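You operate a simulated robot arm through the tools that you are given. There is no shell and no other tool. Be economical: measure what you need, move in short steps, check, and stop when the job is done.

The job below is to be done with a simulated two-armed robot. You get a single attempt, and the scene is never put back.

Task
Load both green batteries into the red lantern, cap it and switch it on.
Fine: batteries go in the way up they stand; screw the cap tight; it must light.

The check looks at the end state, three seconds after you hand in, the way a careful person would. Anything else that was tipped, shoved, dropped, spilled or broken makes it a failure. Lids that push on must go on centred and level and be pressed home; caps that screw on are set level and turned clockwise until they are tight.

Robot
Two 7-joint arms with two-finger parallel grippers on one trunk, on a base that drives. Base frame: it is fixed to the floor where the robot stands at the start and does not move with it; the origin is under the middle of the robot, x ahead of it, y to its left, z up. Readings come in m, degrees, newtons and seconds.
The left shoulder is at the start at [0.07, 0.163, 0.97], the right one opposite. With the tool pointing down near the work surface each hand reaches from about 0.36 to 0.88 m from the robot's upright axis, wherever it stands, measured 20 degrees to its own side. Places, roughly: lantern switch [0.4, 0.1, 0.6]. Payload 3.43 kg a hand.
The TCP of each hand is the grasp point between the finger pads, 0.034 m short of the fingertips. In the tool frame z runs along the fingers and y along their closing line. Largest opening 0.128 m; finger width 0.024, thickness 0.012; the body of the gripper, 0.048 by 0.13 m, starts 0.096 m behind the TCP.
Orientation is that of the tool frame in the base frame, as [roll, pitch, yaw] about the fixed x, y, z axes, in that order (R = Rz(yaw) Ry(pitch) Rx(roll)). With the fingers straight down and closing along the base's y, the tool's x points along the base's -x, its y along +y and its z along -z.

Tools
- The arms move only by the tool servo_tool. It takes "left_commands", "right_commands" or both (then of equal length, played together; a hand with none holds still); each is a list of rows, each an object of numbers (a shift or turn left out is 0, a gripper value left out holds the last): "fingers": the opening, from 0 (shut) to 1 (fully open); "dx", "dy", "dz": the shift along the tool's x, y, z in mm; "ax", "ay", "az": the turn, a rotation vector about the tool's x, y, z in degrees. In form: [{"fingers": .., "dx": .., "dy": .., "dz": .., "ax": .., "ay": .., "az": ..}, ...]. A call has 1 to 8 rows; each row is the pose to reach, as a shift and turn from the pose commanded when the call began, along the tool's axes at that moment. Rows are played at 5 a second. More than 0.05 m and 8.6 degrees between two rows, or a gripper value outside its range, and nothing of the call is played. Where a pose cannot be reached the arm comes as near as it can. A force on the tool above 40 N (or 10 N above the force at the start of the call, whichever is more), or a blocked arm, ends the call early, and 0.2 s more pass. Each finger travels about 0.153 m/s and halts on what it meets, pressing with about 24 N; the grip force reading is that of the motor and also rises with nothing between the fingers. The clock runs only during rows and for 0.2 s after the last one: add rows that repeat a pose to give the fingers time. It gives the time, the measured TCP pose, the force on the tool (base axes), the opening and the grip force at its end, in the units of the frame above (readings bear some noise), with the torque about the TCP (base axes, N m) and any sound that the robot's microphone picked up.
- Cameras (640 x 400 px; columns grow to the right, rows downward): "scene" is now at [0.1327, 0.0256, 1.1705]; the picture's right is [0.29, -0.96, 0.00], its down [-0.62, -0.19, -0.76] and it looks along [0.73, 0.22, -0.65] (base axes); focal length 252 px, centre (320, 200). "left" rides on the left gripper at [0.076, 0.011, -0.16] in its tool frame; the picture's right is [-0.15, 0.99, 0.00], its down [-0.88, -0.13, -0.46] and it looks along [-0.45, -0.07, 0.89] (tool axes); focal length 234 px, centre (320, 200). "right" rides on the right gripper at [0.076, -0.011, -0.16] in its tool frame; the picture's right is [0.15, 0.99, 0.00], its down [-0.88, 0.13, -0.46] and it looks along [-0.45, 0.07, 0.89] (tool axes); focal length 234 px, centre (320, 200). There is no depth. A picture from a camera that has moved, and an enlarged one, comes with that camera's place and axes in the base frame and with its lens. The place of the scene camera against the robot may be out by one fixed shift of up to 0.025 m in any direction.
- snapshot(camera): a new picture of that camera. It takes no simulated time.
- raise_lower(by): slides the trunk up (or, below 0, down) by that many m; the arms and the scene camera ride with it, the base frame stays. It gives what a move gives, with no picture.
- steer(legs): drives the robot by 1 to 6 legs, each [ahead, left, turn to the left] in m, m and degrees, along the robot's own axes; the way and the turn of a leg run together, so that a leg with both is an arc; at most 1.5 m and 180 degrees a leg. The arms and the cameras ride along, it lands a little off, and it stops where it bumps. It gives what a move gives.
- pan_tilt(pan, tilt): turns the head with the scene camera to pan (to the left, within 86 degrees either way) and tilt (down, from -29 to 69), counted from straight ahead of the robot. It gives what a move gives.
- close_up(camera, box): a new picture of the part [left, top, right, bottom] of that camera's present view, enlarged. It takes no simulated time.
- sign_off(): hands the job in; it is judged then, once.

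Go step by step. Nothing tells you exact positions but the pictures and the camera data: compare them with the known pose of the tool, close in by small moves and look again before you grip or let go. The budget is 120 turns and 88 pictures, counting those below and the enlarged ones. Unless the task says otherwise, let go and move clear before handing in, and close with one line.

The tools are called after "Emit:" as name(argument=value, ...) on one line, values as JSON. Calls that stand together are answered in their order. servo_tool: Moves the arms, as the interface text tells. Its arguments: {"type":"object","properties":{"left_commands":{"type":"array"},"right_commands":{"type":"array"}},"required":[]} The other tools are called the same way: raise_lower (by) slides the trunk up or down; steer (legs) drives the base; pan_tilt (pan, tilt) turns the head that bears the scene camera; snapshot (camera) takes a picture; close_up (camera, box) takes an enlarged picture of a part of a camera's view; sign_off () hands the job in.

At the start:

```text
time_s: 0.0
left_tool_pos: [0.6072, 0.3906, 0.9304]
left_ee_rot: [179.9, 0.0, -179.9]
left_wrist_force: [0.9, -0.2, 0.0]
left_wrist_torque: [0.01, 0.02, -0.01]
left_finger_gap: 0.128
left_finger_force: 0.1
right_tool_pos: [0.5581, -0.1254, 0.9962]
right_ee_rot: [-180.0, 0.1, 179.9]
right_wrist_force: [-0.4, -0.7, 0.8]
right_wrist_torque: [0.01, -0.03, 0.02]
right_finger_gap: 0.1281
right_finger_force: 0.1
trunk travel left (down, up): [-0.45, 0.49]
robot x, y, heading: [0.0016, -0.0018, 0.3]
head pan, tilt: [17.1, 40.3]
```

scene: 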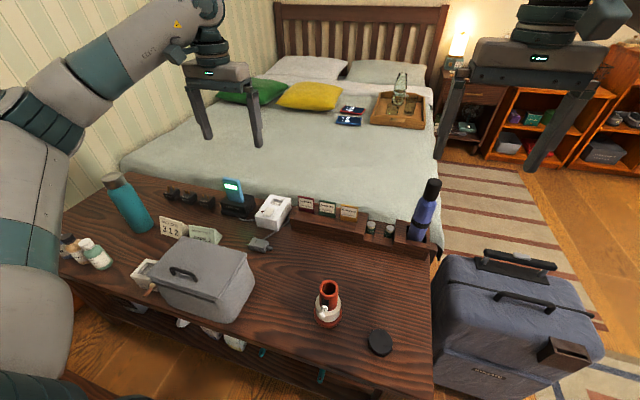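
right: 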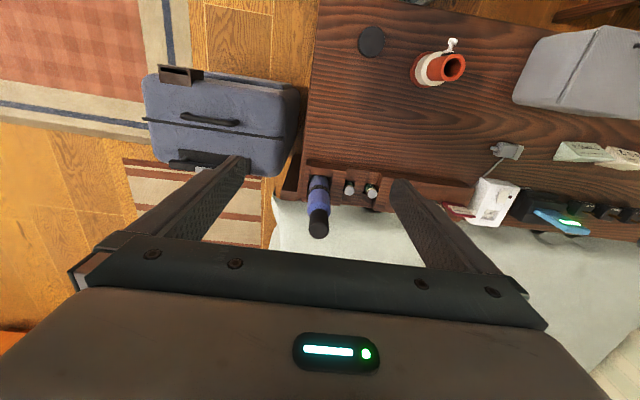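
left: 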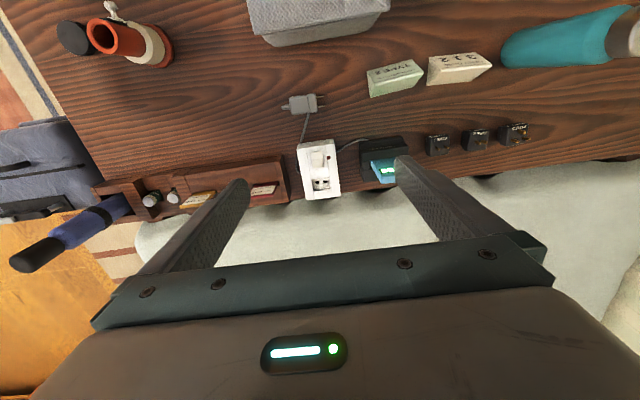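

I see the red lantern (open tube) near the middle of the table, the black cap to its right, and two small batteries in a rack near the blue umbrella. I'll look closer at these.

Emit:
close_up(camera="scene", box=[270, 260, 430, 360])

Emit:
close_up(camera="scene", box=[290, 180, 450, 280])

Emit:
close_up(camera="right", box=[300, 10, 500, 240])

```text
4.00 times, centred on (350, 310) of scene
camera zoom: at [0.1327, 0.0256, 1.1705], right [0.29, -0.96, 0.0], down [-0.62, -0.19, -0.76], along [0.73, 0.22, -0.65], focal length 1008 px, centre (200, -240)
```

zoom: 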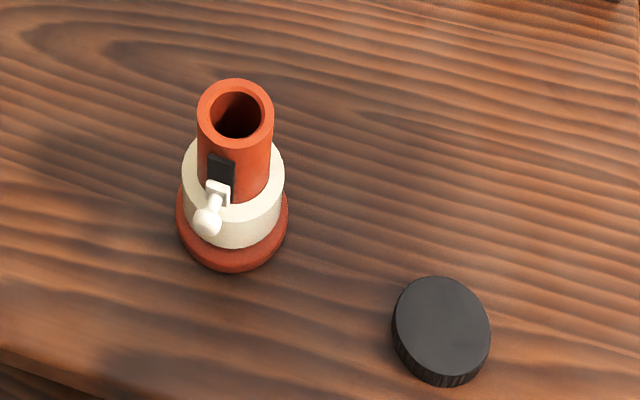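

```text
4.00 times, centred on (370, 230) of scene
camera zoom: at [0.1327, 0.0256, 1.1705], right [0.29, -0.96, 0.0], down [-0.62, -0.19, -0.76], along [0.73, 0.22, -0.65], focal length 1008 px, centre (120, 80)
```

zoom: 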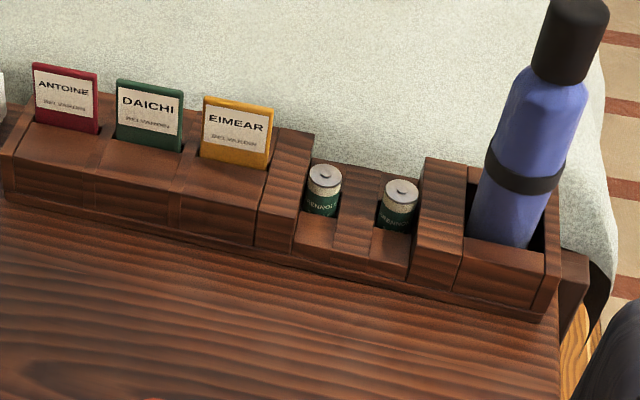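

```text
1.74 times, centred on (400, 125) of right
camera zoom: at [0.483, -0.1371, 1.1545], right [-0.15, 0.99, 0.0], down [0.88, 0.13, 0.46], along [0.45, 0.07, -0.89], focal length 407 px, centre (181, 330)
```

zoom: 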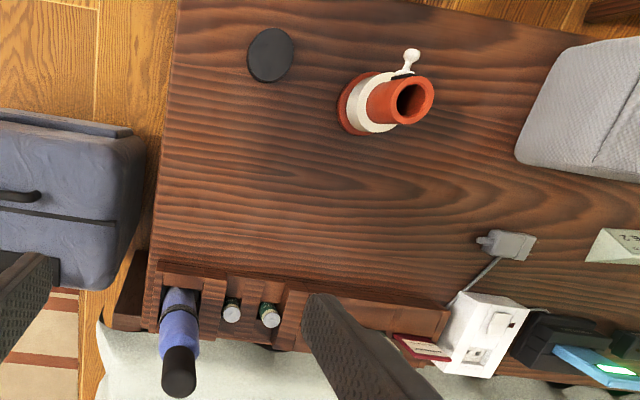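

The batteries seem to stand in slots at about (0.71, -0.03) and (0.71, 0.024), open towards the robot. The lantern is at about (0.42, 0.09) and the cap at about (0.395, -0.04). I'll turn the right hand so it closes along x and bring it over the batteries to look.

Emit:
servo_tool(right_commands=[{"dx": -12, "dy": 14, "dz": 0, "az": 8.5}, {"dx": -25, "dy": 28, "dz": 0, "az": 17}, {"dx": -37, "dy": 42, "dz": 10, "az": 25.5}, {"dx": -50, "dy": 56, "dz": 20, "az": 34}, {"dx": -62, "dy": 70, "dz": 30, "az": 42.5}, {"dx": -75, "dy": 90, "dz": 40, "az": 51}, {"dx": -90, "dy": 105, "dz": 50, "az": 59.5}, {"dx": -110, "dy": 120, "dz": 60, "az": 68}])

Emit:
servo_tool(right_commands=[{"az": 7.4}, {"az": 14.8}, {"az": 22}, {"az": 22}])

Emit:
snapshot(camera="right")

```text
time_s: 1.8
left_tool_pos: [0.6066, 0.3913, 0.9301]
left_ee_rot: [-179.9, 0.0, 180.0]
left_wrist_force: [0.3, -0.2, -0.4]
left_wrist_torque: [-0.02, 0.02, -0.01]
left_finger_gap: 0.1281
left_finger_force: 0.0
right_tool_pos: [0.6692, -0.0062, 0.9341]
right_ee_rot: [-179.9, 0.0, 111.9]
right_wrist_force: [-0.7, 0.2, -0.2]
right_wrist_torque: [-0.01, 0.03, -0.02]
right_finger_gap: 0.1278
right_finger_force: 0.0
trunk travel left (down, up): [-0.45, 0.49]
robot x, y, heading: [-0.0009, 0.0013, 0.2]
head pan, tilt: [17.1, 40.3]
```

```text
time_s: 2.8
left_tool_pos: [0.6072, 0.3919, 0.9301]
left_ee_rot: [-180.0, 0.0, 180.0]
left_wrist_force: [0.4, 0.3, 0.0]
left_wrist_torque: [-0.01, -0.02, -0.01]
left_finger_gap: 0.1281
left_finger_force: 0.0
right_tool_pos: [0.6672, -0.0075, 0.9334]
right_ee_rot: [180.0, -0.1, 89.9]
right_wrist_force: [0.0, -0.3, 1.0]
right_wrist_torque: [-0.04, -0.06, -0.02]
right_finger_gap: 0.1279
right_finger_force: 0.0
trunk travel left (down, up): [-0.45, 0.49]
robot x, y, heading: [-0.0007, 0.0032, 0.2]
head pan, tilt: [17.1, 40.3]
```

```text
81 pictures are left
camera right: at [0.6577, 0.0687, 1.0934], right [0.99, 0.14, 0.0], down [0.13, -0.88, 0.46], along [0.07, -0.45, -0.89], focal length 234 px, centre (320, 200)
```

right: 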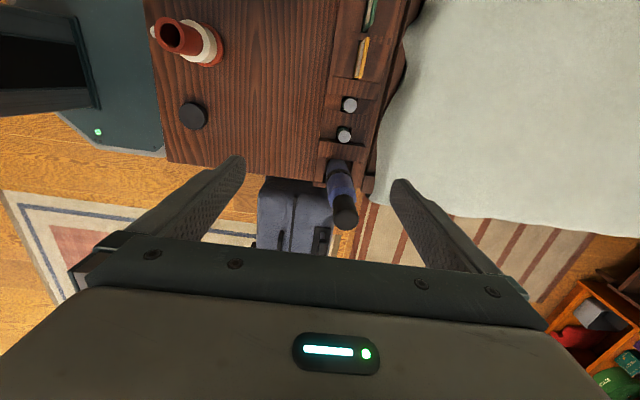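

The battery tops triangulate to about A (0.722, 0.036) and B (0.724, -0.023), with z about 0.597. I'll lower the hand to look closer.

Emit:
servo_tool(right_commands=[{"dx": 10, "dy": 20, "dz": 45}, {"dx": 20, "dy": 40, "dz": 90}, {"dx": 30, "dy": 55, "dz": 135}, {"dx": 43, "dy": 55, "dz": 180}, {"dx": 43, "dy": 55, "dz": 180}])

Emit:
snapshot(camera="right")

Emit:
close_up(camera="right", box=[240, 100, 400, 250])

```text
refused: row 1 steps farther than a row can; nothing moved
```

```text
80 pictures are left
camera right: at [0.6577, 0.0687, 1.0934], right [0.99, 0.14, 0.0], down [0.13, -0.88, 0.46], along [0.07, -0.45, -0.89], focal length 234 px, centre (320, 200)
```

right: 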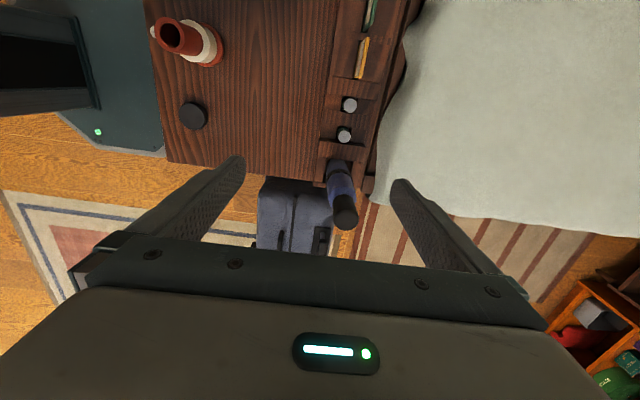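

```text
2.67 times, centred on (320, 175) of right
camera zoom: at [0.6577, 0.0687, 1.0934], right [0.99, 0.14, 0.0], down [0.13, -0.88, 0.46], along [0.07, -0.45, -0.89], focal length 624 px, centre (320, 267)
```

zoom: 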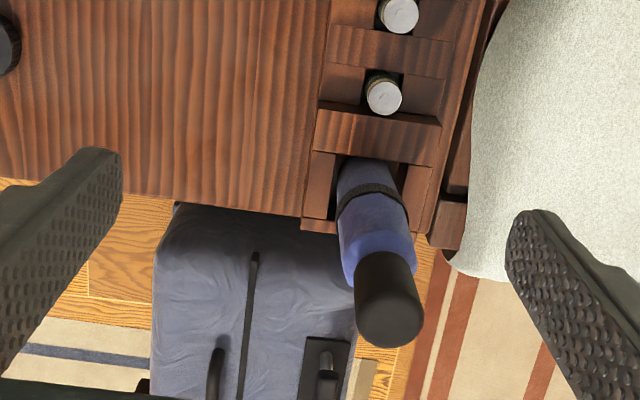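

The step was too long, so nothing moved. The slots have low ledges in front and behind. I'll repeat with shorter rows.

Emit:
servo_tool(right_commands=[{"dx": 8, "dy": 15, "dz": 30}, {"dx": 16, "dy": 30, "dz": 60}, {"dx": 24, "dy": 45, "dz": 95}, {"dx": 32, "dy": 55, "dz": 130}, {"dx": 43, "dy": 55, "dz": 160}, {"dx": 43, "dy": 55, "dz": 180}, {"dx": 43, "dy": 55, "dz": 180}])

Emit:
snapshot(camera="right")

```text
time_s: 4.4
left_tool_pos: [0.6062, 0.3925, 0.9296]
left_ee_rot: [179.9, 0.0, -179.9]
left_wrist_force: [0.3, 1.0, -0.9]
left_wrist_torque: [0.02, -0.01, -0.04]
left_finger_gap: 0.1283
left_finger_force: 0.0
right_tool_pos: [0.7204, 0.0373, 0.7529]
right_ee_rot: [180.0, 0.0, 90.0]
right_wrist_force: [0.8, -0.2, 0.0]
right_wrist_torque: [-0.02, 0.02, -0.01]
right_finger_gap: 0.1281
right_finger_force: 0.1
trunk travel left (down, up): [-0.45, 0.49]
robot x, y, heading: [-0.0008, 0.0011, 0.1]
head pan, tilt: [17.1, 40.3]
```

```text
78 pictures are left
camera right: at [0.7101, 0.1131, 0.913], right [0.99, 0.15, 0.0], down [0.13, -0.88, 0.46], along [0.07, -0.45, -0.89], focal length 234 px, centre (320, 200)
```

right: 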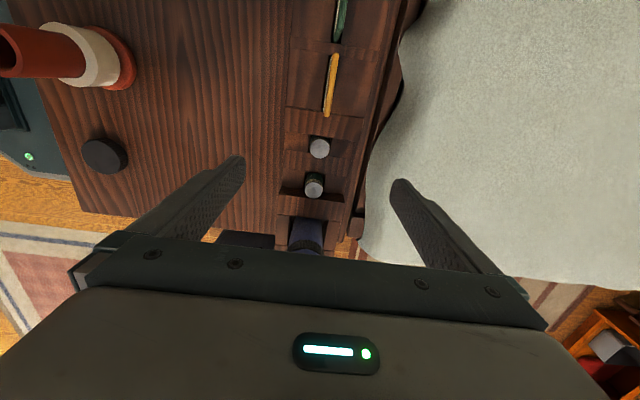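

Emit:
close_up(camera="right", box=[260, 100, 380, 260])

Emit:
servo_tool(right_commands=[{"fingers": 0.6, "dy": 1, "dz": 30, "dx": -2}, {"fingers": 0.6, "dy": 1, "dz": 60, "dx": -4}, {"fingers": 0.6, "dy": 1, "dz": 90, "dx": -4}, {"fingers": 0.6, "dy": 1, "dz": 90, "dx": -4}])

Emit:
snapshot(camera="right")

```text
2.50 times, centred on (320, 180) of right
camera zoom: at [0.7101, 0.1131, 0.913], right [0.99, 0.15, 0.0], down [0.13, -0.88, 0.46], along [0.07, -0.45, -0.89], focal length 585 px, centre (320, 250)
```

zoom: 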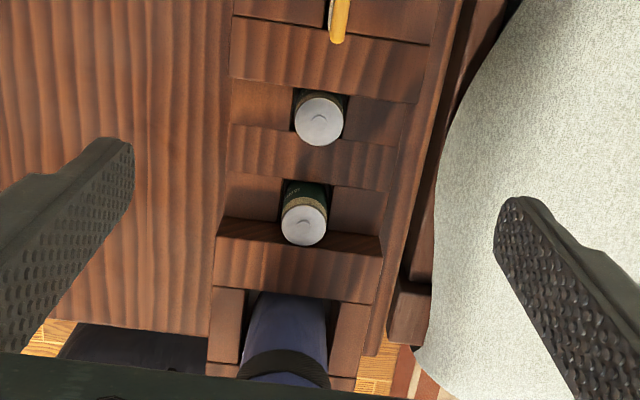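

```text
time_s: 5.4
left_tool_pos: [0.6063, 0.3926, 0.9317]
left_ee_rot: [-180.0, 0.0, 180.0]
left_wrist_force: [0.0, -0.6, 0.1]
left_wrist_torque: [0.0, -0.02, 0.01]
left_finger_gap: 0.128
left_finger_force: 0.0
right_tool_pos: [0.7246, 0.0328, 0.6634]
right_ee_rot: [-180.0, 0.0, 90.0]
right_wrist_force: [-0.2, 0.6, 0.1]
right_wrist_torque: [0.0, -0.03, -0.01]
right_finger_gap: 0.0767
right_finger_force: 0.0
trunk travel left (down, up): [-0.45, 0.49]
robot x, y, heading: [0.0024, -0.001, 0.1]
head pan, tilt: [17.1, 40.3]
```

```text
76 pictures are left
camera right: at [0.7144, 0.1096, 0.8231], right [0.99, 0.15, 0.0], down [0.13, -0.88, 0.46], along [0.07, -0.45, -0.89], focal length 234 px, centre (320, 200)
```

right: 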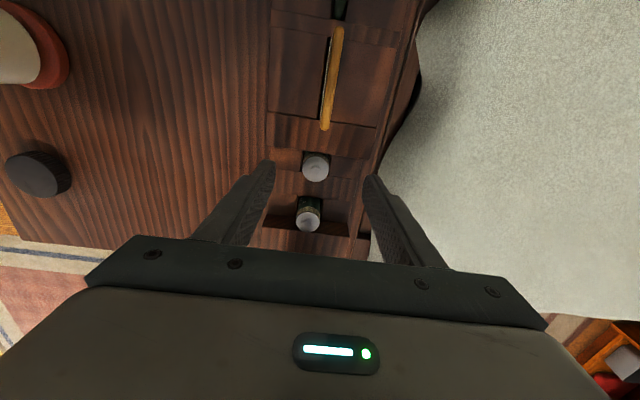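

Emit:
servo_tool(right_commands=[{"fingers": 0.45, "dy": -2, "dz": 15, "dx": -2}, {"fingers": 0.45, "dy": -2, "dz": 30, "dx": -2}, {"fingers": 0.45, "dy": -2, "dz": 42, "dx": -2}, {"fingers": 0.45, "dy": -2, "dz": 48, "dx": -2}, {"fingers": 0.45, "dy": -2, "dz": 48, "dx": -2}])

Emit:
close_up(camera="right", box=[240, 120, 400, 280])

Emit:
close_up(camera="scene", box=[330, 180, 430, 260])

```text
time_s: 6.6
left_tool_pos: [0.6069, 0.3903, 0.9299]
left_ee_rot: [-180.0, 0.0, -179.9]
left_wrist_force: [0.0, -0.5, -0.8]
left_wrist_torque: [0.01, 0.01, 0.0]
left_finger_gap: 0.1279
left_finger_force: 0.1
right_tool_pos: [0.7218, 0.0314, 0.6158]
right_ee_rot: [-180.0, 0.0, 90.0]
right_wrist_force: [0.4, -0.8, 3.7]
right_wrist_torque: [-0.02, 0.16, -0.03]
right_finger_gap: 0.0575
right_finger_force: 0.0
trunk travel left (down, up): [-0.45, 0.49]
robot x, y, heading: [-0.0009, 0.0038, 0.1]
head pan, tilt: [17.1, 40.3]
```

```text
2.50 times, centred on (320, 200) of right
camera zoom: at [0.7116, 0.1077, 0.7754], right [0.99, 0.15, 0.0], down [0.13, -0.88, 0.46], along [0.07, -0.45, -0.89], focal length 585 px, centre (320, 200)
```

zoom: 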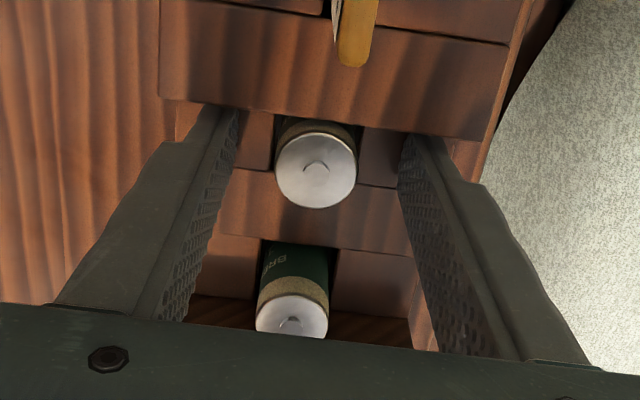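

```text
5.00 times, centred on (380, 220) of scene
camera zoom: at [0.1323, 0.0256, 1.1707], right [0.29, -0.96, 0.0], down [-0.62, -0.19, -0.76], along [0.73, 0.22, -0.65], focal length 1261 px, centre (20, 100)
```

zoom: 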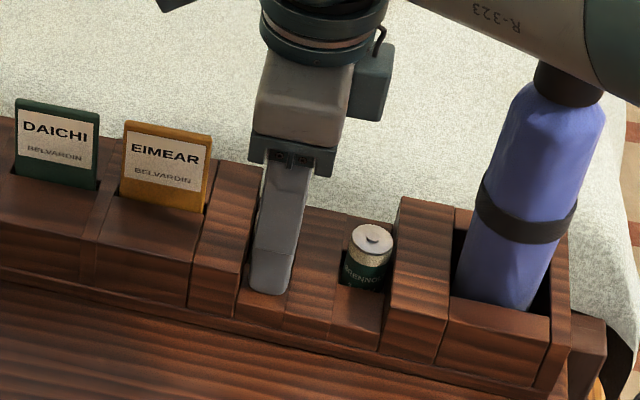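

The near fingertip is just touching the ledge at z 0.582. I'll raise 2 mm, shift 2.5 mm towards +y to centre on the battery, and close.

Emit:
servo_tool(right_commands=[{"fingers": 0.45, "dz": -2}, {"fingers": 0.4, "dz": -2, "dx": 2.5}, {"fingers": 0.25, "dz": -2, "dx": 2.5}, {"fingers": 0.15, "dz": -2, "dx": 2.5}, {"fingers": 0.1, "dz": -2, "dx": 2.5}, {"fingers": 0.1, "dz": -2, "dx": 2.5}])

Emit:
close_up(camera="right", box=[240, 120, 400, 280])

```text
time_s: 8.0
left_tool_pos: [0.6069, 0.3905, 0.9309]
left_ee_rot: [179.9, 0.0, -180.0]
left_wrist_force: [-0.6, 0.2, 0.0]
left_wrist_torque: [-0.02, -0.01, 0.0]
left_finger_gap: 0.1278
left_finger_force: 0.0
right_tool_pos: [0.7207, 0.034, 0.6187]
right_ee_rot: [-179.9, 0.0, 90.1]
right_wrist_force: [-1.2, 0.0, -0.1]
right_wrist_torque: [-0.03, 0.01, 0.0]
right_finger_gap: 0.0245
right_finger_force: 24.3
trunk travel left (down, up): [-0.45, 0.49]
robot x, y, heading: [-0.0007, 0.0001, 0.1]
head pan, tilt: [17.1, 40.3]
```

```text
2.50 times, centred on (320, 200) of right
camera zoom: at [0.7107, 0.1099, 0.7776], right [0.99, 0.15, 0.0], down [0.13, -0.88, 0.46], along [0.07, -0.45, -0.89], focal length 585 px, centre (320, 200)
```

zoom: 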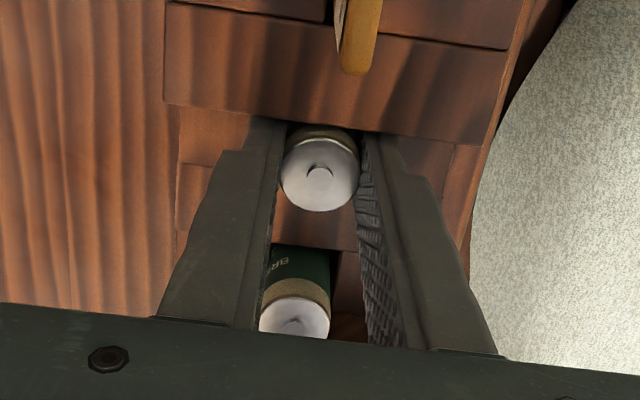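

Battery A is gripped (24.5 mm across) and centred in the hand. I'll lift it straight up.

Emit:
servo_tool(right_commands=[{"dz": -15}, {"dz": -30}, {"dz": -60}, {"dz": -100}, {"dz": -140}, {"dz": -160}, {"dz": -160}])

Emit:
close_up(camera="scene", box=[290, 120, 450, 270])

Emit:
close_up(camera="right", box=[0, 0, 400, 250])

```text
time_s: 9.6
left_tool_pos: [0.607, 0.3922, 0.93]
left_ee_rot: [180.0, 0.0, -179.9]
left_wrist_force: [-0.2, 1.0, 1.2]
left_wrist_torque: [-0.02, -0.05, 0.0]
left_finger_gap: 0.1281
left_finger_force: 0.1
right_tool_pos: [0.7209, 0.033, 0.7777]
right_ee_rot: [180.0, 0.0, 90.0]
right_wrist_force: [-0.1, -0.2, -0.6]
right_wrist_torque: [-0.01, 0.01, 0.0]
right_finger_gap: 0.0247
right_finger_force: 24.5
trunk travel left (down, up): [-0.45, 0.49]
robot x, y, heading: [0.0013, -0.0014, 0.0]
head pan, tilt: [17.1, 40.3]
```

```text
2.67 times, centred on (370, 195) of scene
camera zoom: at [0.1329, 0.0256, 1.1705], right [0.29, -0.96, 0.0], down [-0.62, -0.19, -0.76], along [0.73, 0.22, -0.65], focal length 672 px, centre (187, 213)
```

zoom: 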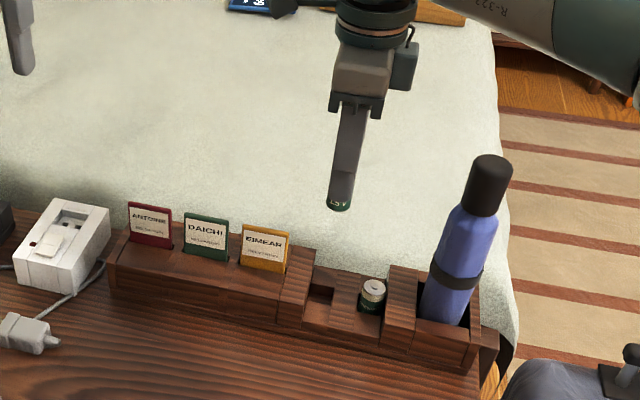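

```text
1.60 times, centred on (200, 125) of right
camera zoom: at [0.712, 0.1091, 0.937], right [0.99, 0.15, 0.0], down [0.13, -0.88, 0.46], along [0.07, -0.45, -0.89], focal length 375 px, centre (512, 320)
```

zoom: 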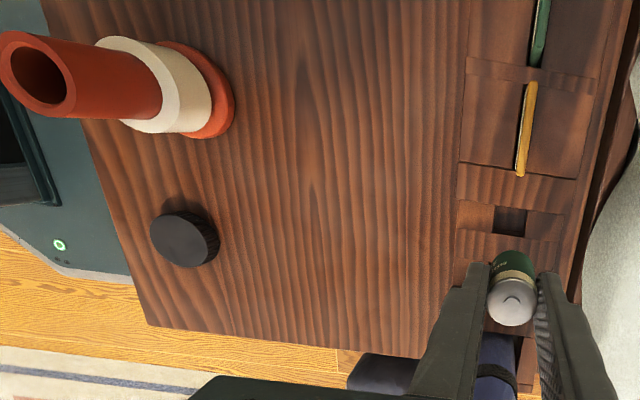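

Battery A is held upright, with about 13 mm showing below the fingertips. I'll carry it towards the lantern, staying high.

Emit:
servo_tool(right_commands=[{"dy": -35, "dx": 5, "dz": -5}, {"dy": -75, "dx": 12, "dz": -10}, {"dy": -115, "dx": 20, "dz": -20}, {"dy": -155, "dx": 30, "dz": -20}, {"dy": -195, "dx": 40, "dz": -20}, {"dy": -235, "dx": 45, "dz": -20}, {"dy": -270, "dx": 50, "dz": -20}, {"dy": -270, "dx": 50, "dz": -20}])

Emit:
snapshot(camera="right")

Emit:
snapshot(camera="scene")

```text
time_s: 11.4
left_tool_pos: [0.6066, 0.3925, 0.9304]
left_ee_rot: [180.0, -0.1, 179.9]
left_wrist_force: [0.5, -0.5, 0.2]
left_wrist_torque: [0.0, -0.02, 0.02]
left_finger_gap: 0.1283
left_finger_force: 0.0
right_tool_pos: [0.4486, 0.081, 0.8001]
right_ee_rot: [-180.0, 0.0, 90.0]
right_wrist_force: [-0.9, -0.8, -0.9]
right_wrist_torque: [0.01, 0.01, 0.02]
right_finger_gap: 0.0245
right_finger_force: 23.7
trunk travel left (down, up): [-0.45, 0.49]
robot x, y, heading: [-0.0016, 0.0015, 0.2]
head pan, tilt: [17.1, 40.3]
```

```text
70 pictures are left
camera right: at [0.4394, 0.1578, 0.96], right [0.99, 0.15, 0.0], down [0.13, -0.88, 0.46], along [0.07, -0.45, -0.89], focal length 234 px, centre (320, 200)
```

right: 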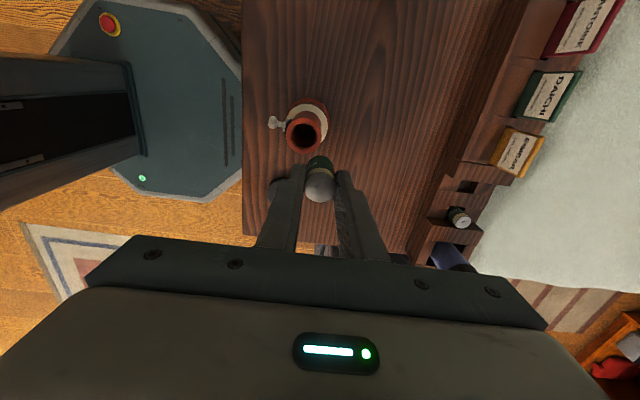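

```text
69 pictures are left
camera scene: at [0.1331, 0.0255, 1.1705], right [0.29, -0.96, 0.0], down [-0.62, -0.19, -0.76], along [0.73, 0.22, -0.65], focal length 252 px, centre (320, 200)
```

scene: 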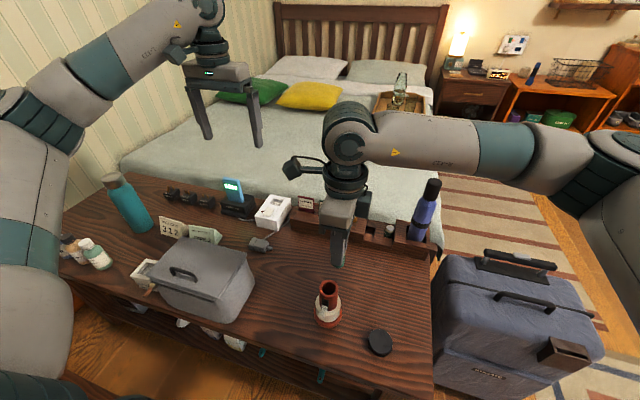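

Emit:
servo_tool(right_commands=[{"dy": -10, "dx": 7}, {"dy": -20, "dx": 14.5, "dz": 20}, {"dy": -20, "dx": 14.5, "dz": 45}, {"dy": -20, "dx": 14.5, "dz": 45}])

Emit:
close_up(camera="right", box=[240, 80, 400, 240])

Emit:
close_up(camera="scene", box=[270, 220, 390, 340])

Emit:
snapshot(camera="left")

```text
time_s: 12.4
left_tool_pos: [0.606, 0.3922, 0.9301]
left_ee_rot: [-179.9, 0.0, 180.0]
left_wrist_force: [0.6, 0.1, -0.6]
left_wrist_torque: [0.0, 0.01, -0.01]
left_finger_gap: 0.1277
left_finger_force: 0.1
right_tool_pos: [0.428, 0.0995, 0.7522]
right_ee_rot: [180.0, 0.0, 90.1]
right_wrist_force: [0.5, 0.8, -0.9]
right_wrist_torque: [0.02, -0.03, 0.0]
right_finger_gap: 0.0245
right_finger_force: 24.2
trunk travel left (down, up): [-0.45, 0.49]
robot x, y, heading: [0.0001, 0.003, 0.2]
head pan, tilt: [17.1, 40.3]
```

```text
2.50 times, centred on (320, 160) of right
camera zoom: at [0.4185, 0.1755, 0.913], right [0.99, 0.15, 0.0], down [0.13, -0.88, 0.46], along [0.07, -0.45, -0.89], focal length 585 px, centre (320, 300)
```

zoom: 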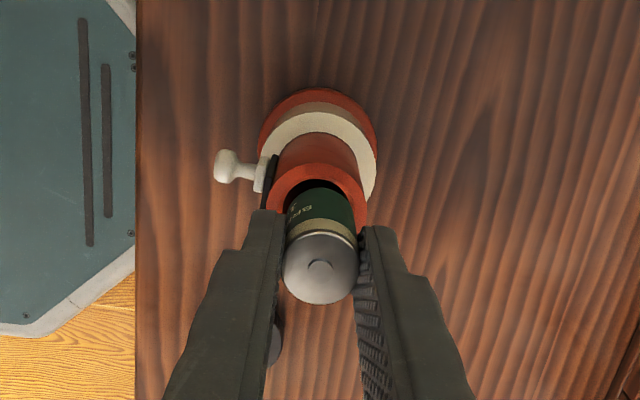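

```text
3.33 times, centred on (330, 280) of scene
camera zoom: at [0.1326, 0.0258, 1.1706], right [0.29, -0.96, 0.0], down [-0.62, -0.19, -0.76], along [0.73, 0.22, -0.65], focal length 840 px, centre (287, -67)
```

zoom: 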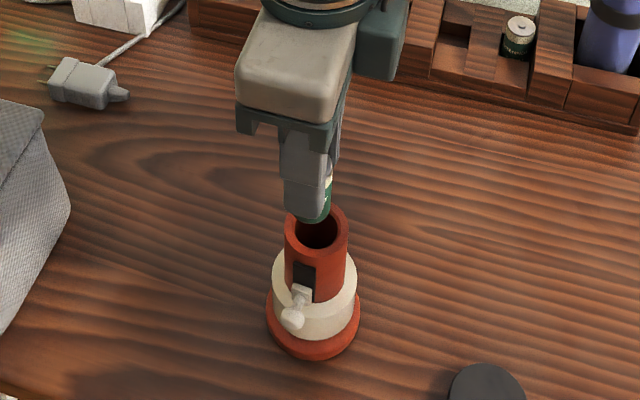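

```text
66 pictures are left
camera left: at [0.5304, 0.4031, 1.091], right [0.15, 0.99, 0.0], down [0.88, -0.13, 0.46], along [0.45, -0.07, -0.89], focal length 234 px, centre (320, 200)
```

left: 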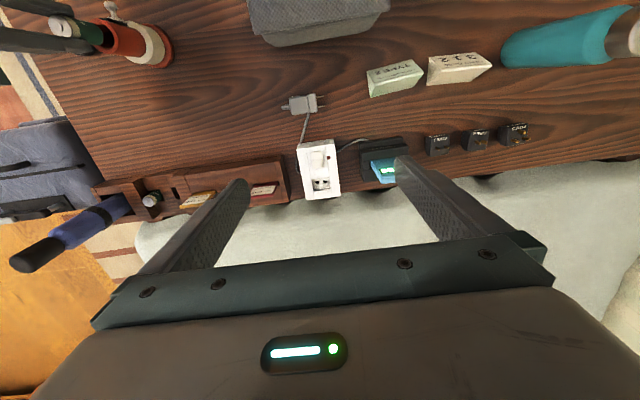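

Lining up both views, the tube centre is about 4.5 mm further towards -y than the battery. I'll shift there and check with more zoom before lowering.

Emit:
servo_tool(right_commands=[{"dx": -4.2, "dy": -0.3}, {"dx": -4.2, "dy": -0.3, "dz": 8}, {"dx": -4.2, "dy": -0.3, "dz": 8}])

Emit:
close_up(camera="scene", box=[300, 255, 360, 315])

Emit:
close_up(camera="right", box=[280, 110, 360, 190])

```text
time_s: 13.2
left_tool_pos: [0.6061, 0.3921, 0.9288]
left_ee_rot: [-180.0, 0.1, -179.9]
left_wrist_force: [0.1, 0.0, 0.1]
left_wrist_torque: [0.01, 0.02, 0.05]
left_finger_gap: 0.128
left_finger_force: 0.0
right_tool_pos: [0.4308, 0.0941, 0.7455]
right_ee_rot: [180.0, 0.0, 90.0]
right_wrist_force: [0.6, 0.5, -0.2]
right_wrist_torque: [-0.02, 0.01, 0.01]
right_finger_gap: 0.0245
right_finger_force: 24.4
trunk travel left (down, up): [-0.45, 0.49]
robot x, y, heading: [0.0012, -0.0002, 0.2]
head pan, tilt: [17.1, 40.3]
```

```text
6.67 times, centred on (330, 285) of scene
camera zoom: at [0.1326, 0.0257, 1.1706], right [0.29, -0.96, 0.0], down [-0.62, -0.19, -0.76], along [0.73, 0.22, -0.65], focal length 1681 px, centre (253, -367)
```

zoom: 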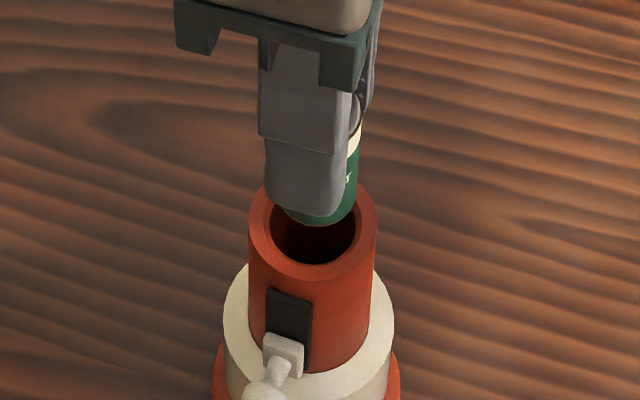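

```text
5.00 times, centred on (320, 150) of right
camera zoom: at [0.4206, 0.1704, 0.9053], right [0.99, 0.15, 0.0], down [0.13, -0.88, 0.46], along [0.07, -0.45, -0.89], focal length 1171 px, centre (320, 450)
```

zoom: 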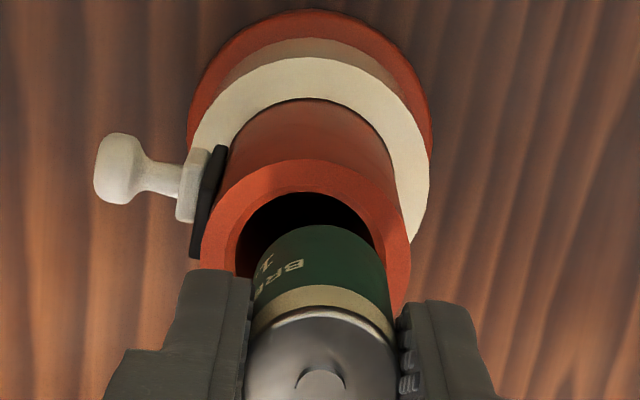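

Emit:
servo_tool(right_commands=[{"dx": 1.9, "dy": -3.3}, {"dx": 1.9, "dy": -3.3, "dz": 8}, {"dx": 1.9, "dy": -3.3, "dz": 8}])

Emit:
close_up(camera="scene", box=[300, 255, 360, 315])

Emit:
close_up(camera="right", box=[280, 110, 360, 190])

```text
time_s: 14.0
left_tool_pos: [0.6069, 0.3917, 0.9301]
left_ee_rot: [180.0, 0.0, -179.9]
left_wrist_force: [0.4, -0.8, -0.5]
left_wrist_torque: [0.03, -0.01, 0.01]
left_finger_gap: 0.1282
left_finger_force: 0.1
right_tool_pos: [0.4279, 0.0951, 0.7384]
right_ee_rot: [179.9, 0.0, 89.9]
right_wrist_force: [0.2, -0.3, -0.6]
right_wrist_torque: [0.03, 0.01, 0.0]
right_finger_gap: 0.0247
right_finger_force: 23.7
trunk travel left (down, up): [-0.45, 0.49]
robot x, y, heading: [-0.0039, -0.0032, 0.1]
head pan, tilt: [17.1, 40.3]
```

```text
6.67 times, centred on (330, 285) of scene
camera zoom: at [0.1326, 0.0258, 1.1706], right [0.29, -0.96, 0.0], down [-0.62, -0.19, -0.76], along [0.73, 0.22, -0.65], focal length 1681 px, centre (253, -367)
```

zoom: 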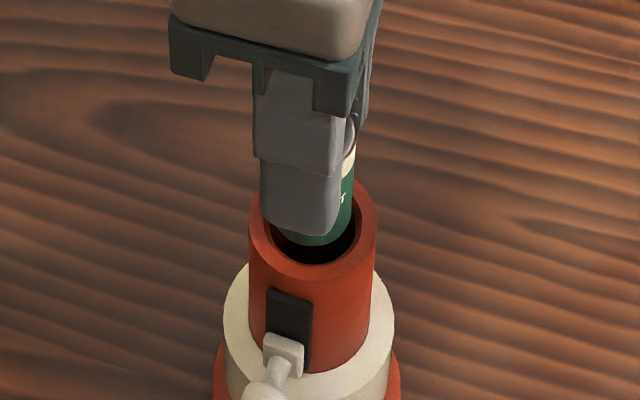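

```text
5.00 times, centred on (320, 150) of right
camera zoom: at [0.4183, 0.1714, 0.8975], right [0.99, 0.15, 0.0], down [0.13, -0.88, 0.46], along [0.07, -0.45, -0.89], focal length 1171 px, centre (320, 450)
```

zoom: 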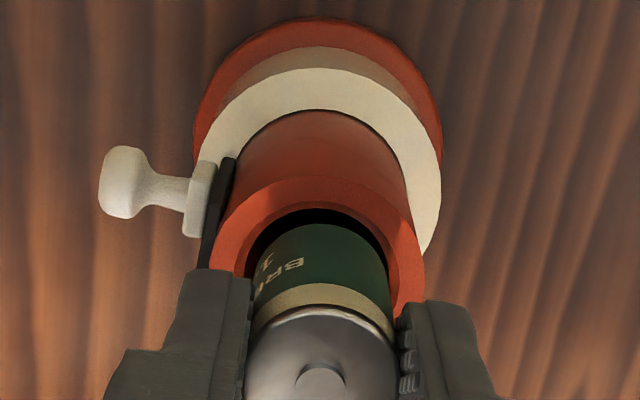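

Nearly centred, so I'll apply a sub-millimetre correction and lower slowly into the tube.

Emit:
servo_tool(right_commands=[{"dx": 0.4, "dy": -0.7}, {"dx": 0.4, "dy": -0.7, "dz": 4}, {"dx": 0.4, "dy": -0.7, "dz": 8}, {"dx": 0.4, "dy": -0.7, "dz": 12}, {"dx": 0.4, "dy": -0.7, "dz": 12}])

Emit:
close_up(camera="scene", box=[300, 255, 360, 315])

Emit:
close_up(camera="right", box=[280, 110, 360, 190])

```text
time_s: 15.2
left_tool_pos: [0.6057, 0.3906, 0.9306]
left_ee_rot: [-180.0, 0.0, 179.9]
left_wrist_force: [-0.1, 0.2, 0.1]
left_wrist_torque: [0.01, 0.0, 0.01]
left_finger_gap: 0.1278
left_finger_force: 0.0
right_tool_pos: [0.4271, 0.0953, 0.7257]
right_ee_rot: [180.0, 0.0, 89.9]
right_wrist_force: [-0.6, -0.2, -1.0]
right_wrist_torque: [0.01, 0.0, 0.01]
right_finger_gap: 0.0246
right_finger_force: 23.7
trunk travel left (down, up): [-0.45, 0.49]
robot x, y, heading: [0.0021, 0.001, -0.2]
head pan, tilt: [17.1, 40.3]
```

```text
6.67 times, centred on (330, 285) of scene
camera zoom: at [0.1327, 0.0257, 1.1705], right [0.29, -0.96, 0.0], down [-0.62, -0.19, -0.76], along [0.73, 0.22, -0.65], focal length 1681 px, centre (253, -367)
```

zoom: 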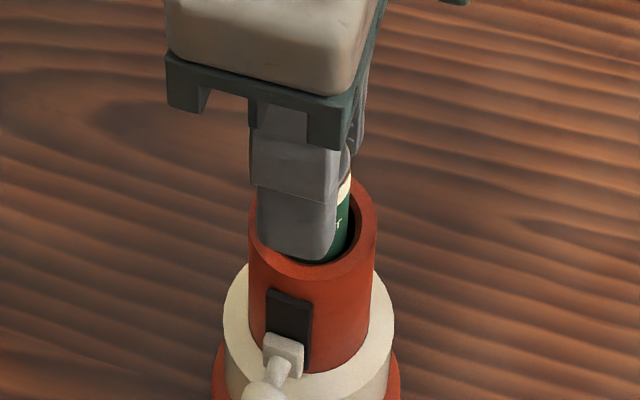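

```text
5.00 times, centred on (320, 150) of right
camera zoom: at [0.4169, 0.172, 0.885], right [0.99, 0.15, 0.0], down [0.13, -0.88, 0.46], along [0.07, -0.45, -0.89], focal length 1171 px, centre (320, 450)
```

zoom: 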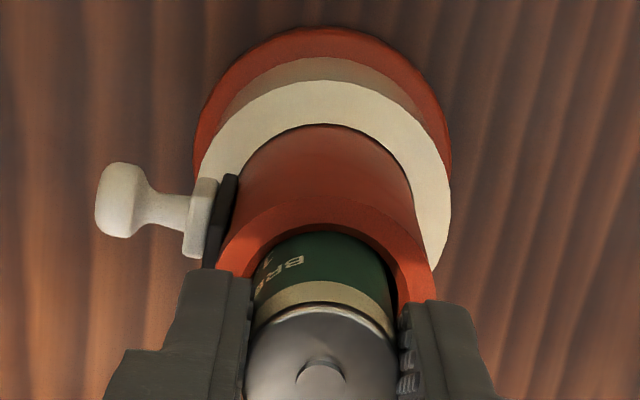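

Emit:
servo_tool(right_commands=[{"dy": 0.5, "dz": 3}, {"dy": 0.5, "dz": 6}, {"dy": 0.5, "dz": 9}, {"dy": 0.5, "dz": 12}, {"dy": 0.5, "dz": 15}, {"dy": 0.5, "dz": 15}])

Emit:
close_up(camera="scene", box=[300, 255, 360, 315])

Emit:
close_up(camera="right", box=[280, 110, 360, 190])

```text
time_s: 16.6
left_tool_pos: [0.6065, 0.3919, 0.9302]
left_ee_rot: [-179.9, 0.0, 180.0]
left_wrist_force: [0.1, 0.1, 0.4]
left_wrist_torque: [0.0, 0.02, 0.01]
left_finger_gap: 0.128
left_finger_force: 0.1
right_tool_pos: [0.4261, 0.0949, 0.7109]
right_ee_rot: [-180.0, -0.1, 90.0]
right_wrist_force: [-0.2, -0.1, -1.3]
right_wrist_torque: [-0.01, 0.03, -0.04]
right_finger_gap: 0.0247
right_finger_force: 24.4
trunk travel left (down, up): [-0.45, 0.49]
robot x, y, heading: [0.0004, -0.0008, 0.0]
head pan, tilt: [17.1, 40.3]
```

```text
6.67 times, centred on (330, 285) of scene
camera zoom: at [0.1328, 0.0257, 1.1705], right [0.29, -0.96, 0.0], down [-0.62, -0.19, -0.76], along [0.73, 0.22, -0.65], focal length 1681 px, centre (253, -367)
```

zoom: 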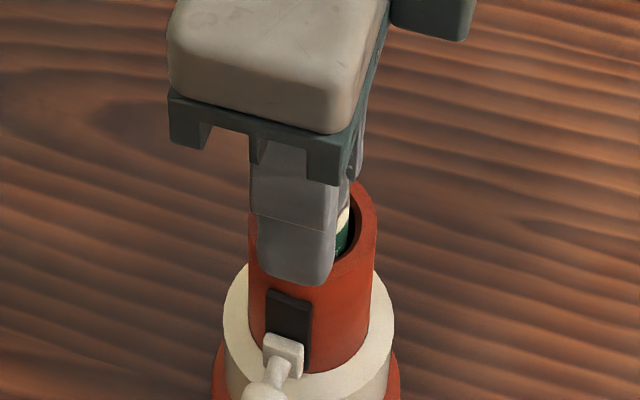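

```text
5.00 times, centred on (320, 150) of right
camera zoom: at [0.4161, 0.1716, 0.8704], right [0.99, 0.15, 0.0], down [0.13, -0.88, 0.46], along [0.07, -0.45, -0.89], focal length 1171 px, centre (320, 450)
```

zoom: 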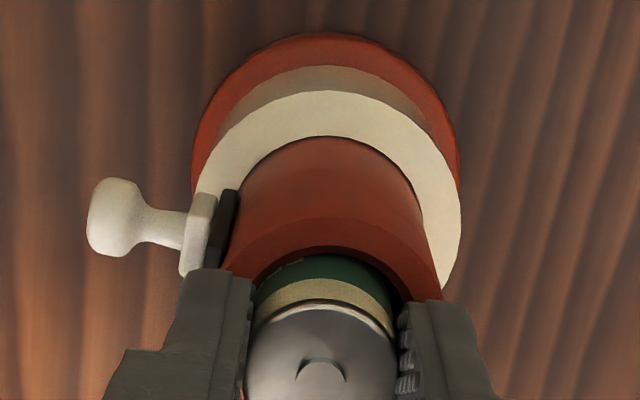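

Emit:
servo_tool(right_commands=[{"dy": 1.3}, {"dy": 1.3, "dz": 2}, {"dy": 1.3, "dz": 4}, {"dy": 1.3, "dz": 4}])

Emit:
close_up(camera="right", box=[280, 110, 360, 190])

```text
time_s: 17.6
left_tool_pos: [0.607, 0.3913, 0.9307]
left_ee_rot: [-180.0, 0.0, -179.9]
left_wrist_force: [0.7, 0.1, -0.4]
left_wrist_torque: [0.02, 0.0, -0.01]
left_finger_gap: 0.1279
left_finger_force: 0.1
right_tool_pos: [0.4288, 0.0967, 0.7068]
right_ee_rot: [180.0, 0.0, 89.9]
right_wrist_force: [1.6, -0.9, 7.0]
right_wrist_torque: [-0.09, -0.01, 0.03]
right_finger_gap: 0.0246
right_finger_force: 24.4
trunk travel left (down, up): [-0.45, 0.49]
robot x, y, heading: [0.0018, 0.0016, 0.1]
head pan, tilt: [17.1, 40.3]
```

```text
5.00 times, centred on (320, 150) of right
camera zoom: at [0.4182, 0.172, 0.8668], right [0.99, 0.15, 0.0], down [0.13, -0.88, 0.46], along [0.07, -0.45, -0.89], focal length 1171 px, centre (320, 450)
```

zoom: 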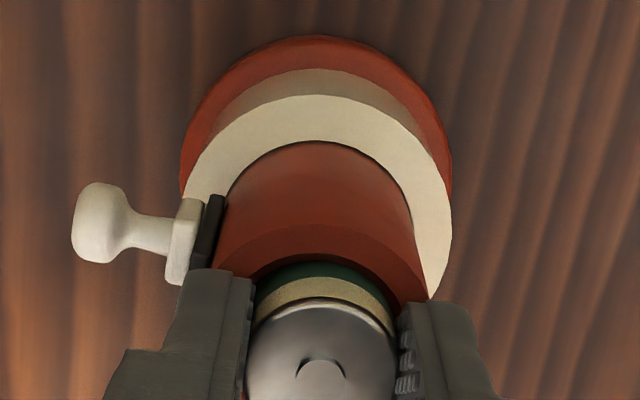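

The fingertips now rest on the rim (z about 0.673), so the battery's lower end is in the tube. I'll back off 1 mm and open to let it drop in.

Emit:
servo_tool(right_commands=[{"dz": -1.5}, {"dz": -1.5, "fingers": 0.3}, {"dz": -1.5, "fingers": 0.38}, {"dz": -1.5, "fingers": 0.38}, {"dz": -20, "fingers": 0.38}, {"dz": -50, "fingers": 0.38}, {"dz": -80, "fingers": 0.38}])

Emit:
close_up(camera="right", box=[260, 80, 380, 200])

```text
time_s: 19.2
left_tool_pos: [0.6052, 0.3913, 0.9303]
left_ee_rot: [179.9, -0.1, 180.0]
left_wrist_force: [0.6, -0.4, 0.2]
left_wrist_torque: [0.0, 0.0, 0.03]
left_finger_gap: 0.1279
left_finger_force: 0.1
right_tool_pos: [0.4303, 0.0944, 0.7849]
right_ee_rot: [180.0, 0.0, 90.0]
right_wrist_force: [0.4, -0.1, -0.4]
right_wrist_torque: [0.0, 0.01, 0.0]
right_finger_gap: 0.0487
right_finger_force: 0.1
trunk travel left (down, up): [-0.45, 0.49]
robot x, y, heading: [0.001, -0.0014, -0.1]
head pan, tilt: [17.1, 40.3]
```

```text
3.33 times, centred on (320, 140) of right
camera zoom: at [0.4209, 0.1706, 0.9455], right [0.99, 0.15, 0.0], down [0.13, -0.88, 0.46], along [0.07, -0.45, -0.89], focal length 781 px, centre (320, 400)
```

zoom: 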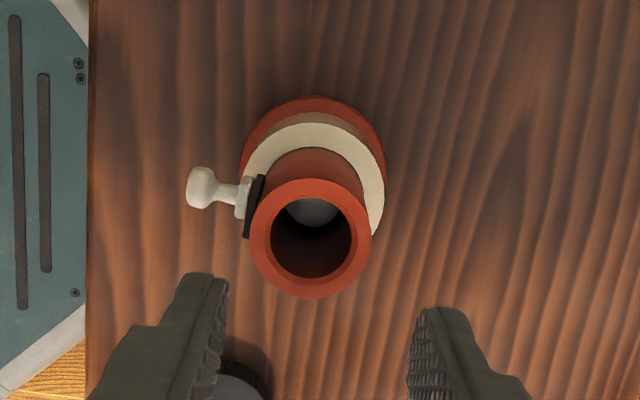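

Battery A is down in the tube. Next I'll go back over battery B, staying high and watching the forearm's clearance to the tall blue bottle at y about -0.10.

Emit:
raise_lower(by=0.15)

Emit:
servo_tool(right_commands=[{"dy": 40, "dx": -15}, {"dy": 80, "dx": -30}, {"dy": 120, "dx": -45}, {"dy": 160, "dx": -60}, {"dy": 200, "dx": -75}, {"dy": 240, "dx": -95}, {"dy": 280, "dx": -110}, {"dy": 291, "dx": -115}])

Emit:
snapshot(camera="scene")

Emit:
snapshot(camera="right")

```text
time_s: 20.9
left_tool_pos: [0.6058, 0.3919, 1.0803]
left_ee_rot: [180.0, 0.0, -179.9]
left_wrist_force: [0.1, -0.8, -0.4]
left_wrist_torque: [0.0, -0.02, -0.01]
left_finger_gap: 0.1279
left_finger_force: 0.1
right_tool_pos: [0.4316, 0.0948, 0.9353]
right_ee_rot: [-180.0, 0.0, 89.9]
right_wrist_force: [0.1, 0.9, 0.3]
right_wrist_torque: [0.01, 0.01, 0.02]
right_finger_gap: 0.0484
right_finger_force: 0.0
trunk travel left (down, up): [-0.6, 0.34]
robot x, y, heading: [0.0012, -0.0009, 0.2]
head pan, tilt: [17.1, 40.3]
```

```text
time_s: 22.8
left_tool_pos: [0.6057, 0.3921, 1.0806]
left_ee_rot: [179.9, 0.0, -180.0]
left_wrist_force: [0.7, -0.4, 0.7]
left_wrist_torque: [0.03, 0.01, 0.0]
left_finger_gap: 0.1282
left_finger_force: 0.1
right_tool_pos: [0.7233, -0.0213, 0.936]
right_ee_rot: [-179.9, 0.0, 90.2]
right_wrist_force: [-0.1, -0.4, 0.3]
right_wrist_torque: [0.02, 0.0, -0.01]
right_finger_gap: 0.0487
right_finger_force: 0.0
trunk travel left (down, up): [-0.6, 0.34]
robot x, y, heading: [-0.0028, 0.0011, 0.1]
head pan, tilt: [17.1, 40.3]
```

```text
55 pictures are left
camera scene: at [0.1327, 0.0255, 1.3206], right [0.29, -0.96, 0.0], down [-0.62, -0.19, -0.76], along [0.73, 0.22, -0.65], focal length 252 px, centre (320, 200)
```

scene: 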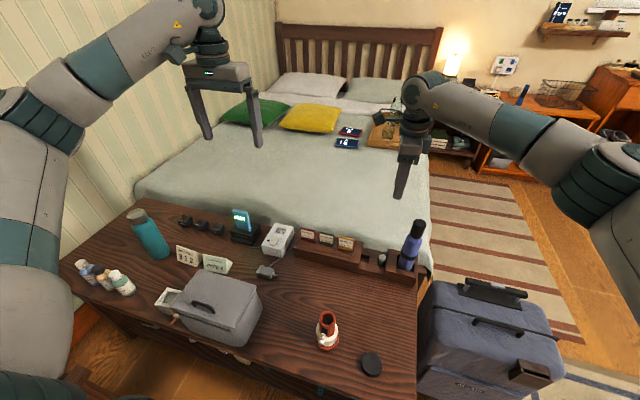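

```text
54 pictures are left
camera right: at [0.7131, 0.0556, 1.0955], right [0.99, 0.15, 0.0], down [0.13, -0.88, 0.46], along [0.07, -0.45, -0.89], focal length 234 px, centre (320, 200)
```

right: 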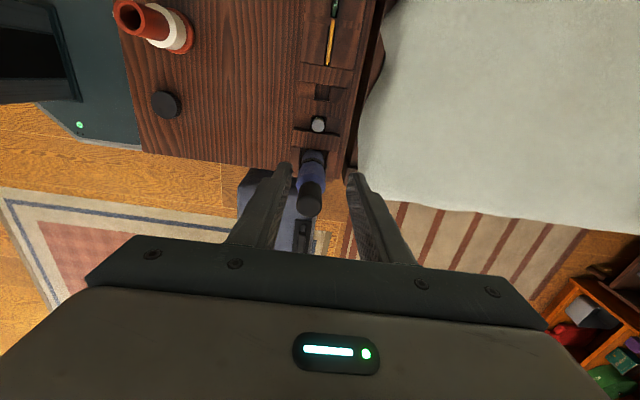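

The right forearm would run low beside the bottle at battery B, so the left hand is the safer choice: its arm comes in from the other side. I'll move the right hand away and turn the left one.

Emit:
servo_tool(right_commands=[{"dy": -40, "dx": 0}, {"dy": -80, "dx": 0}, {"dy": -115, "dx": -30}, {"dy": -145, "dx": -65}, {"dy": -175, "dx": -100}, {"dy": -205, "dx": -135}, {"dy": -235, "dx": -170}, {"dy": -260, "dx": -205}], left_commands=[{"az": 8.5}, {"az": 17}, {"az": 25.5}, {"az": 34}, {"az": 42.5}, {"az": 51}, {"az": 59.5}, {"az": 68}])

Emit:
servo_tool(left_commands=[{"az": 7.3}, {"az": 14.6}, {"az": 22}, {"az": 22}])

Emit:
snapshot(camera="scene")

```text
time_s: 24.6
left_tool_pos: [0.4832, 0.2609, 1.0648]
left_ee_rot: [179.6, -0.1, 112.9]
left_wrist_force: [-0.5, 0.2, 1.1]
left_wrist_torque: [0.02, 0.0, -0.01]
left_finger_gap: 0.1278
left_finger_force: 0.1
left hand out of reach, approached as far as the arm can: row 4, 5, 6, 7, 8
right_tool_pos: [0.4618, -0.2297, 0.9353]
right_ee_rot: [179.9, -0.1, 89.9]
right_wrist_force: [-1.2, -0.6, 0.2]
right_wrist_torque: [0.0, 0.0, -0.01]
right_finger_gap: 0.0484
right_finger_force: 0.1
trunk travel left (down, up): [-0.6, 0.34]
robot x, y, heading: [0.001, 0.0028, 0.2]
head pan, tilt: [17.1, 40.3]
```

```text
time_s: 25.6
left_tool_pos: [0.4053, 0.1954, 1.0596]
left_ee_rot: [180.0, 0.0, 90.0]
left_wrist_force: [-0.6, 0.3, -0.2]
left_wrist_torque: [-0.05, 0.03, -0.03]
left_finger_gap: 0.1278
left_finger_force: 0.0
left hand out of reach, approached as far as the arm can: row 1, 2, 3, 4
right_tool_pos: [0.464, -0.2286, 0.9356]
right_ee_rot: [-179.9, 0.0, 89.9]
right_wrist_force: [0.4, 0.7, -0.1]
right_wrist_torque: [-0.01, -0.01, 0.01]
right_finger_gap: 0.0487
right_finger_force: 0.0
trunk travel left (down, up): [-0.6, 0.34]
robot x, y, heading: [-0.0006, -0.0012, -0.1]
head pan, tilt: [17.1, 40.3]
```

```text
53 pictures are left
camera scene: at [0.1328, 0.0259, 1.3205], right [0.29, -0.96, 0.0], down [-0.62, -0.19, -0.76], along [0.73, 0.22, -0.65], focal length 252 px, centre (320, 200)
```

scene: 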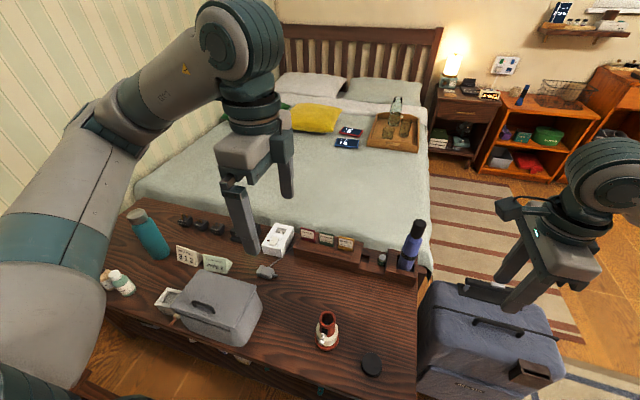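

The left hand can't hold that yaw there. I'll turn the left hand back out of the way and use the right hand with the trunk raised, so that its forearm slopes steeply and clears the bottle.

Emit:
servo_tool(left_commands=[{"az": -8.5}, {"az": -17}, {"az": -25.5}, {"az": -34}, {"az": -42.5}, {"az": -51}, {"az": -59.5}, {"az": -68}])

Emit:
raise_lower(by=0.3)

```text
time_s: 27.4
left_tool_pos: [0.405, 0.1915, 1.0588]
left_ee_rot: [-180.0, 0.0, 158.2]
left_wrist_force: [0.4, 0.9, -0.7]
left_wrist_torque: [-0.02, -0.01, 0.02]
left_finger_gap: 0.128
left_finger_force: 0.1
right_tool_pos: [0.4629, -0.2284, 0.9353]
right_ee_rot: [179.9, 0.0, 90.0]
right_wrist_force: [1.2, 0.6, 0.1]
right_wrist_torque: [0.02, -0.02, -0.01]
right_finger_gap: 0.0487
right_finger_force: 0.1
trunk travel left (down, up): [-0.6, 0.34]
robot x, y, heading: [-0.0035, 0.002, 0.1]
head pan, tilt: [17.1, 40.3]
```

```text
time_s: 30.4
left_tool_pos: [0.4045, 0.1911, 1.3605]
left_ee_rot: [180.0, 0.0, 158.0]
left_wrist_force: [0.2, 0.8, 0.6]
left_wrist_torque: [0.05, 0.0, -0.03]
left_finger_gap: 0.1279
left_finger_force: 0.0
right_tool_pos: [0.4639, -0.2291, 1.2357]
right_ee_rot: [180.0, 0.0, 90.0]
right_wrist_force: [-0.1, -0.2, -0.1]
right_wrist_torque: [-0.02, 0.01, 0.01]
right_finger_gap: 0.0486
right_finger_force: 0.1
trunk travel left (down, up): [-0.9, 0.04]
robot x, y, heading: [0.0036, -0.0018, -0.3]
head pan, tilt: [17.1, 40.3]
```

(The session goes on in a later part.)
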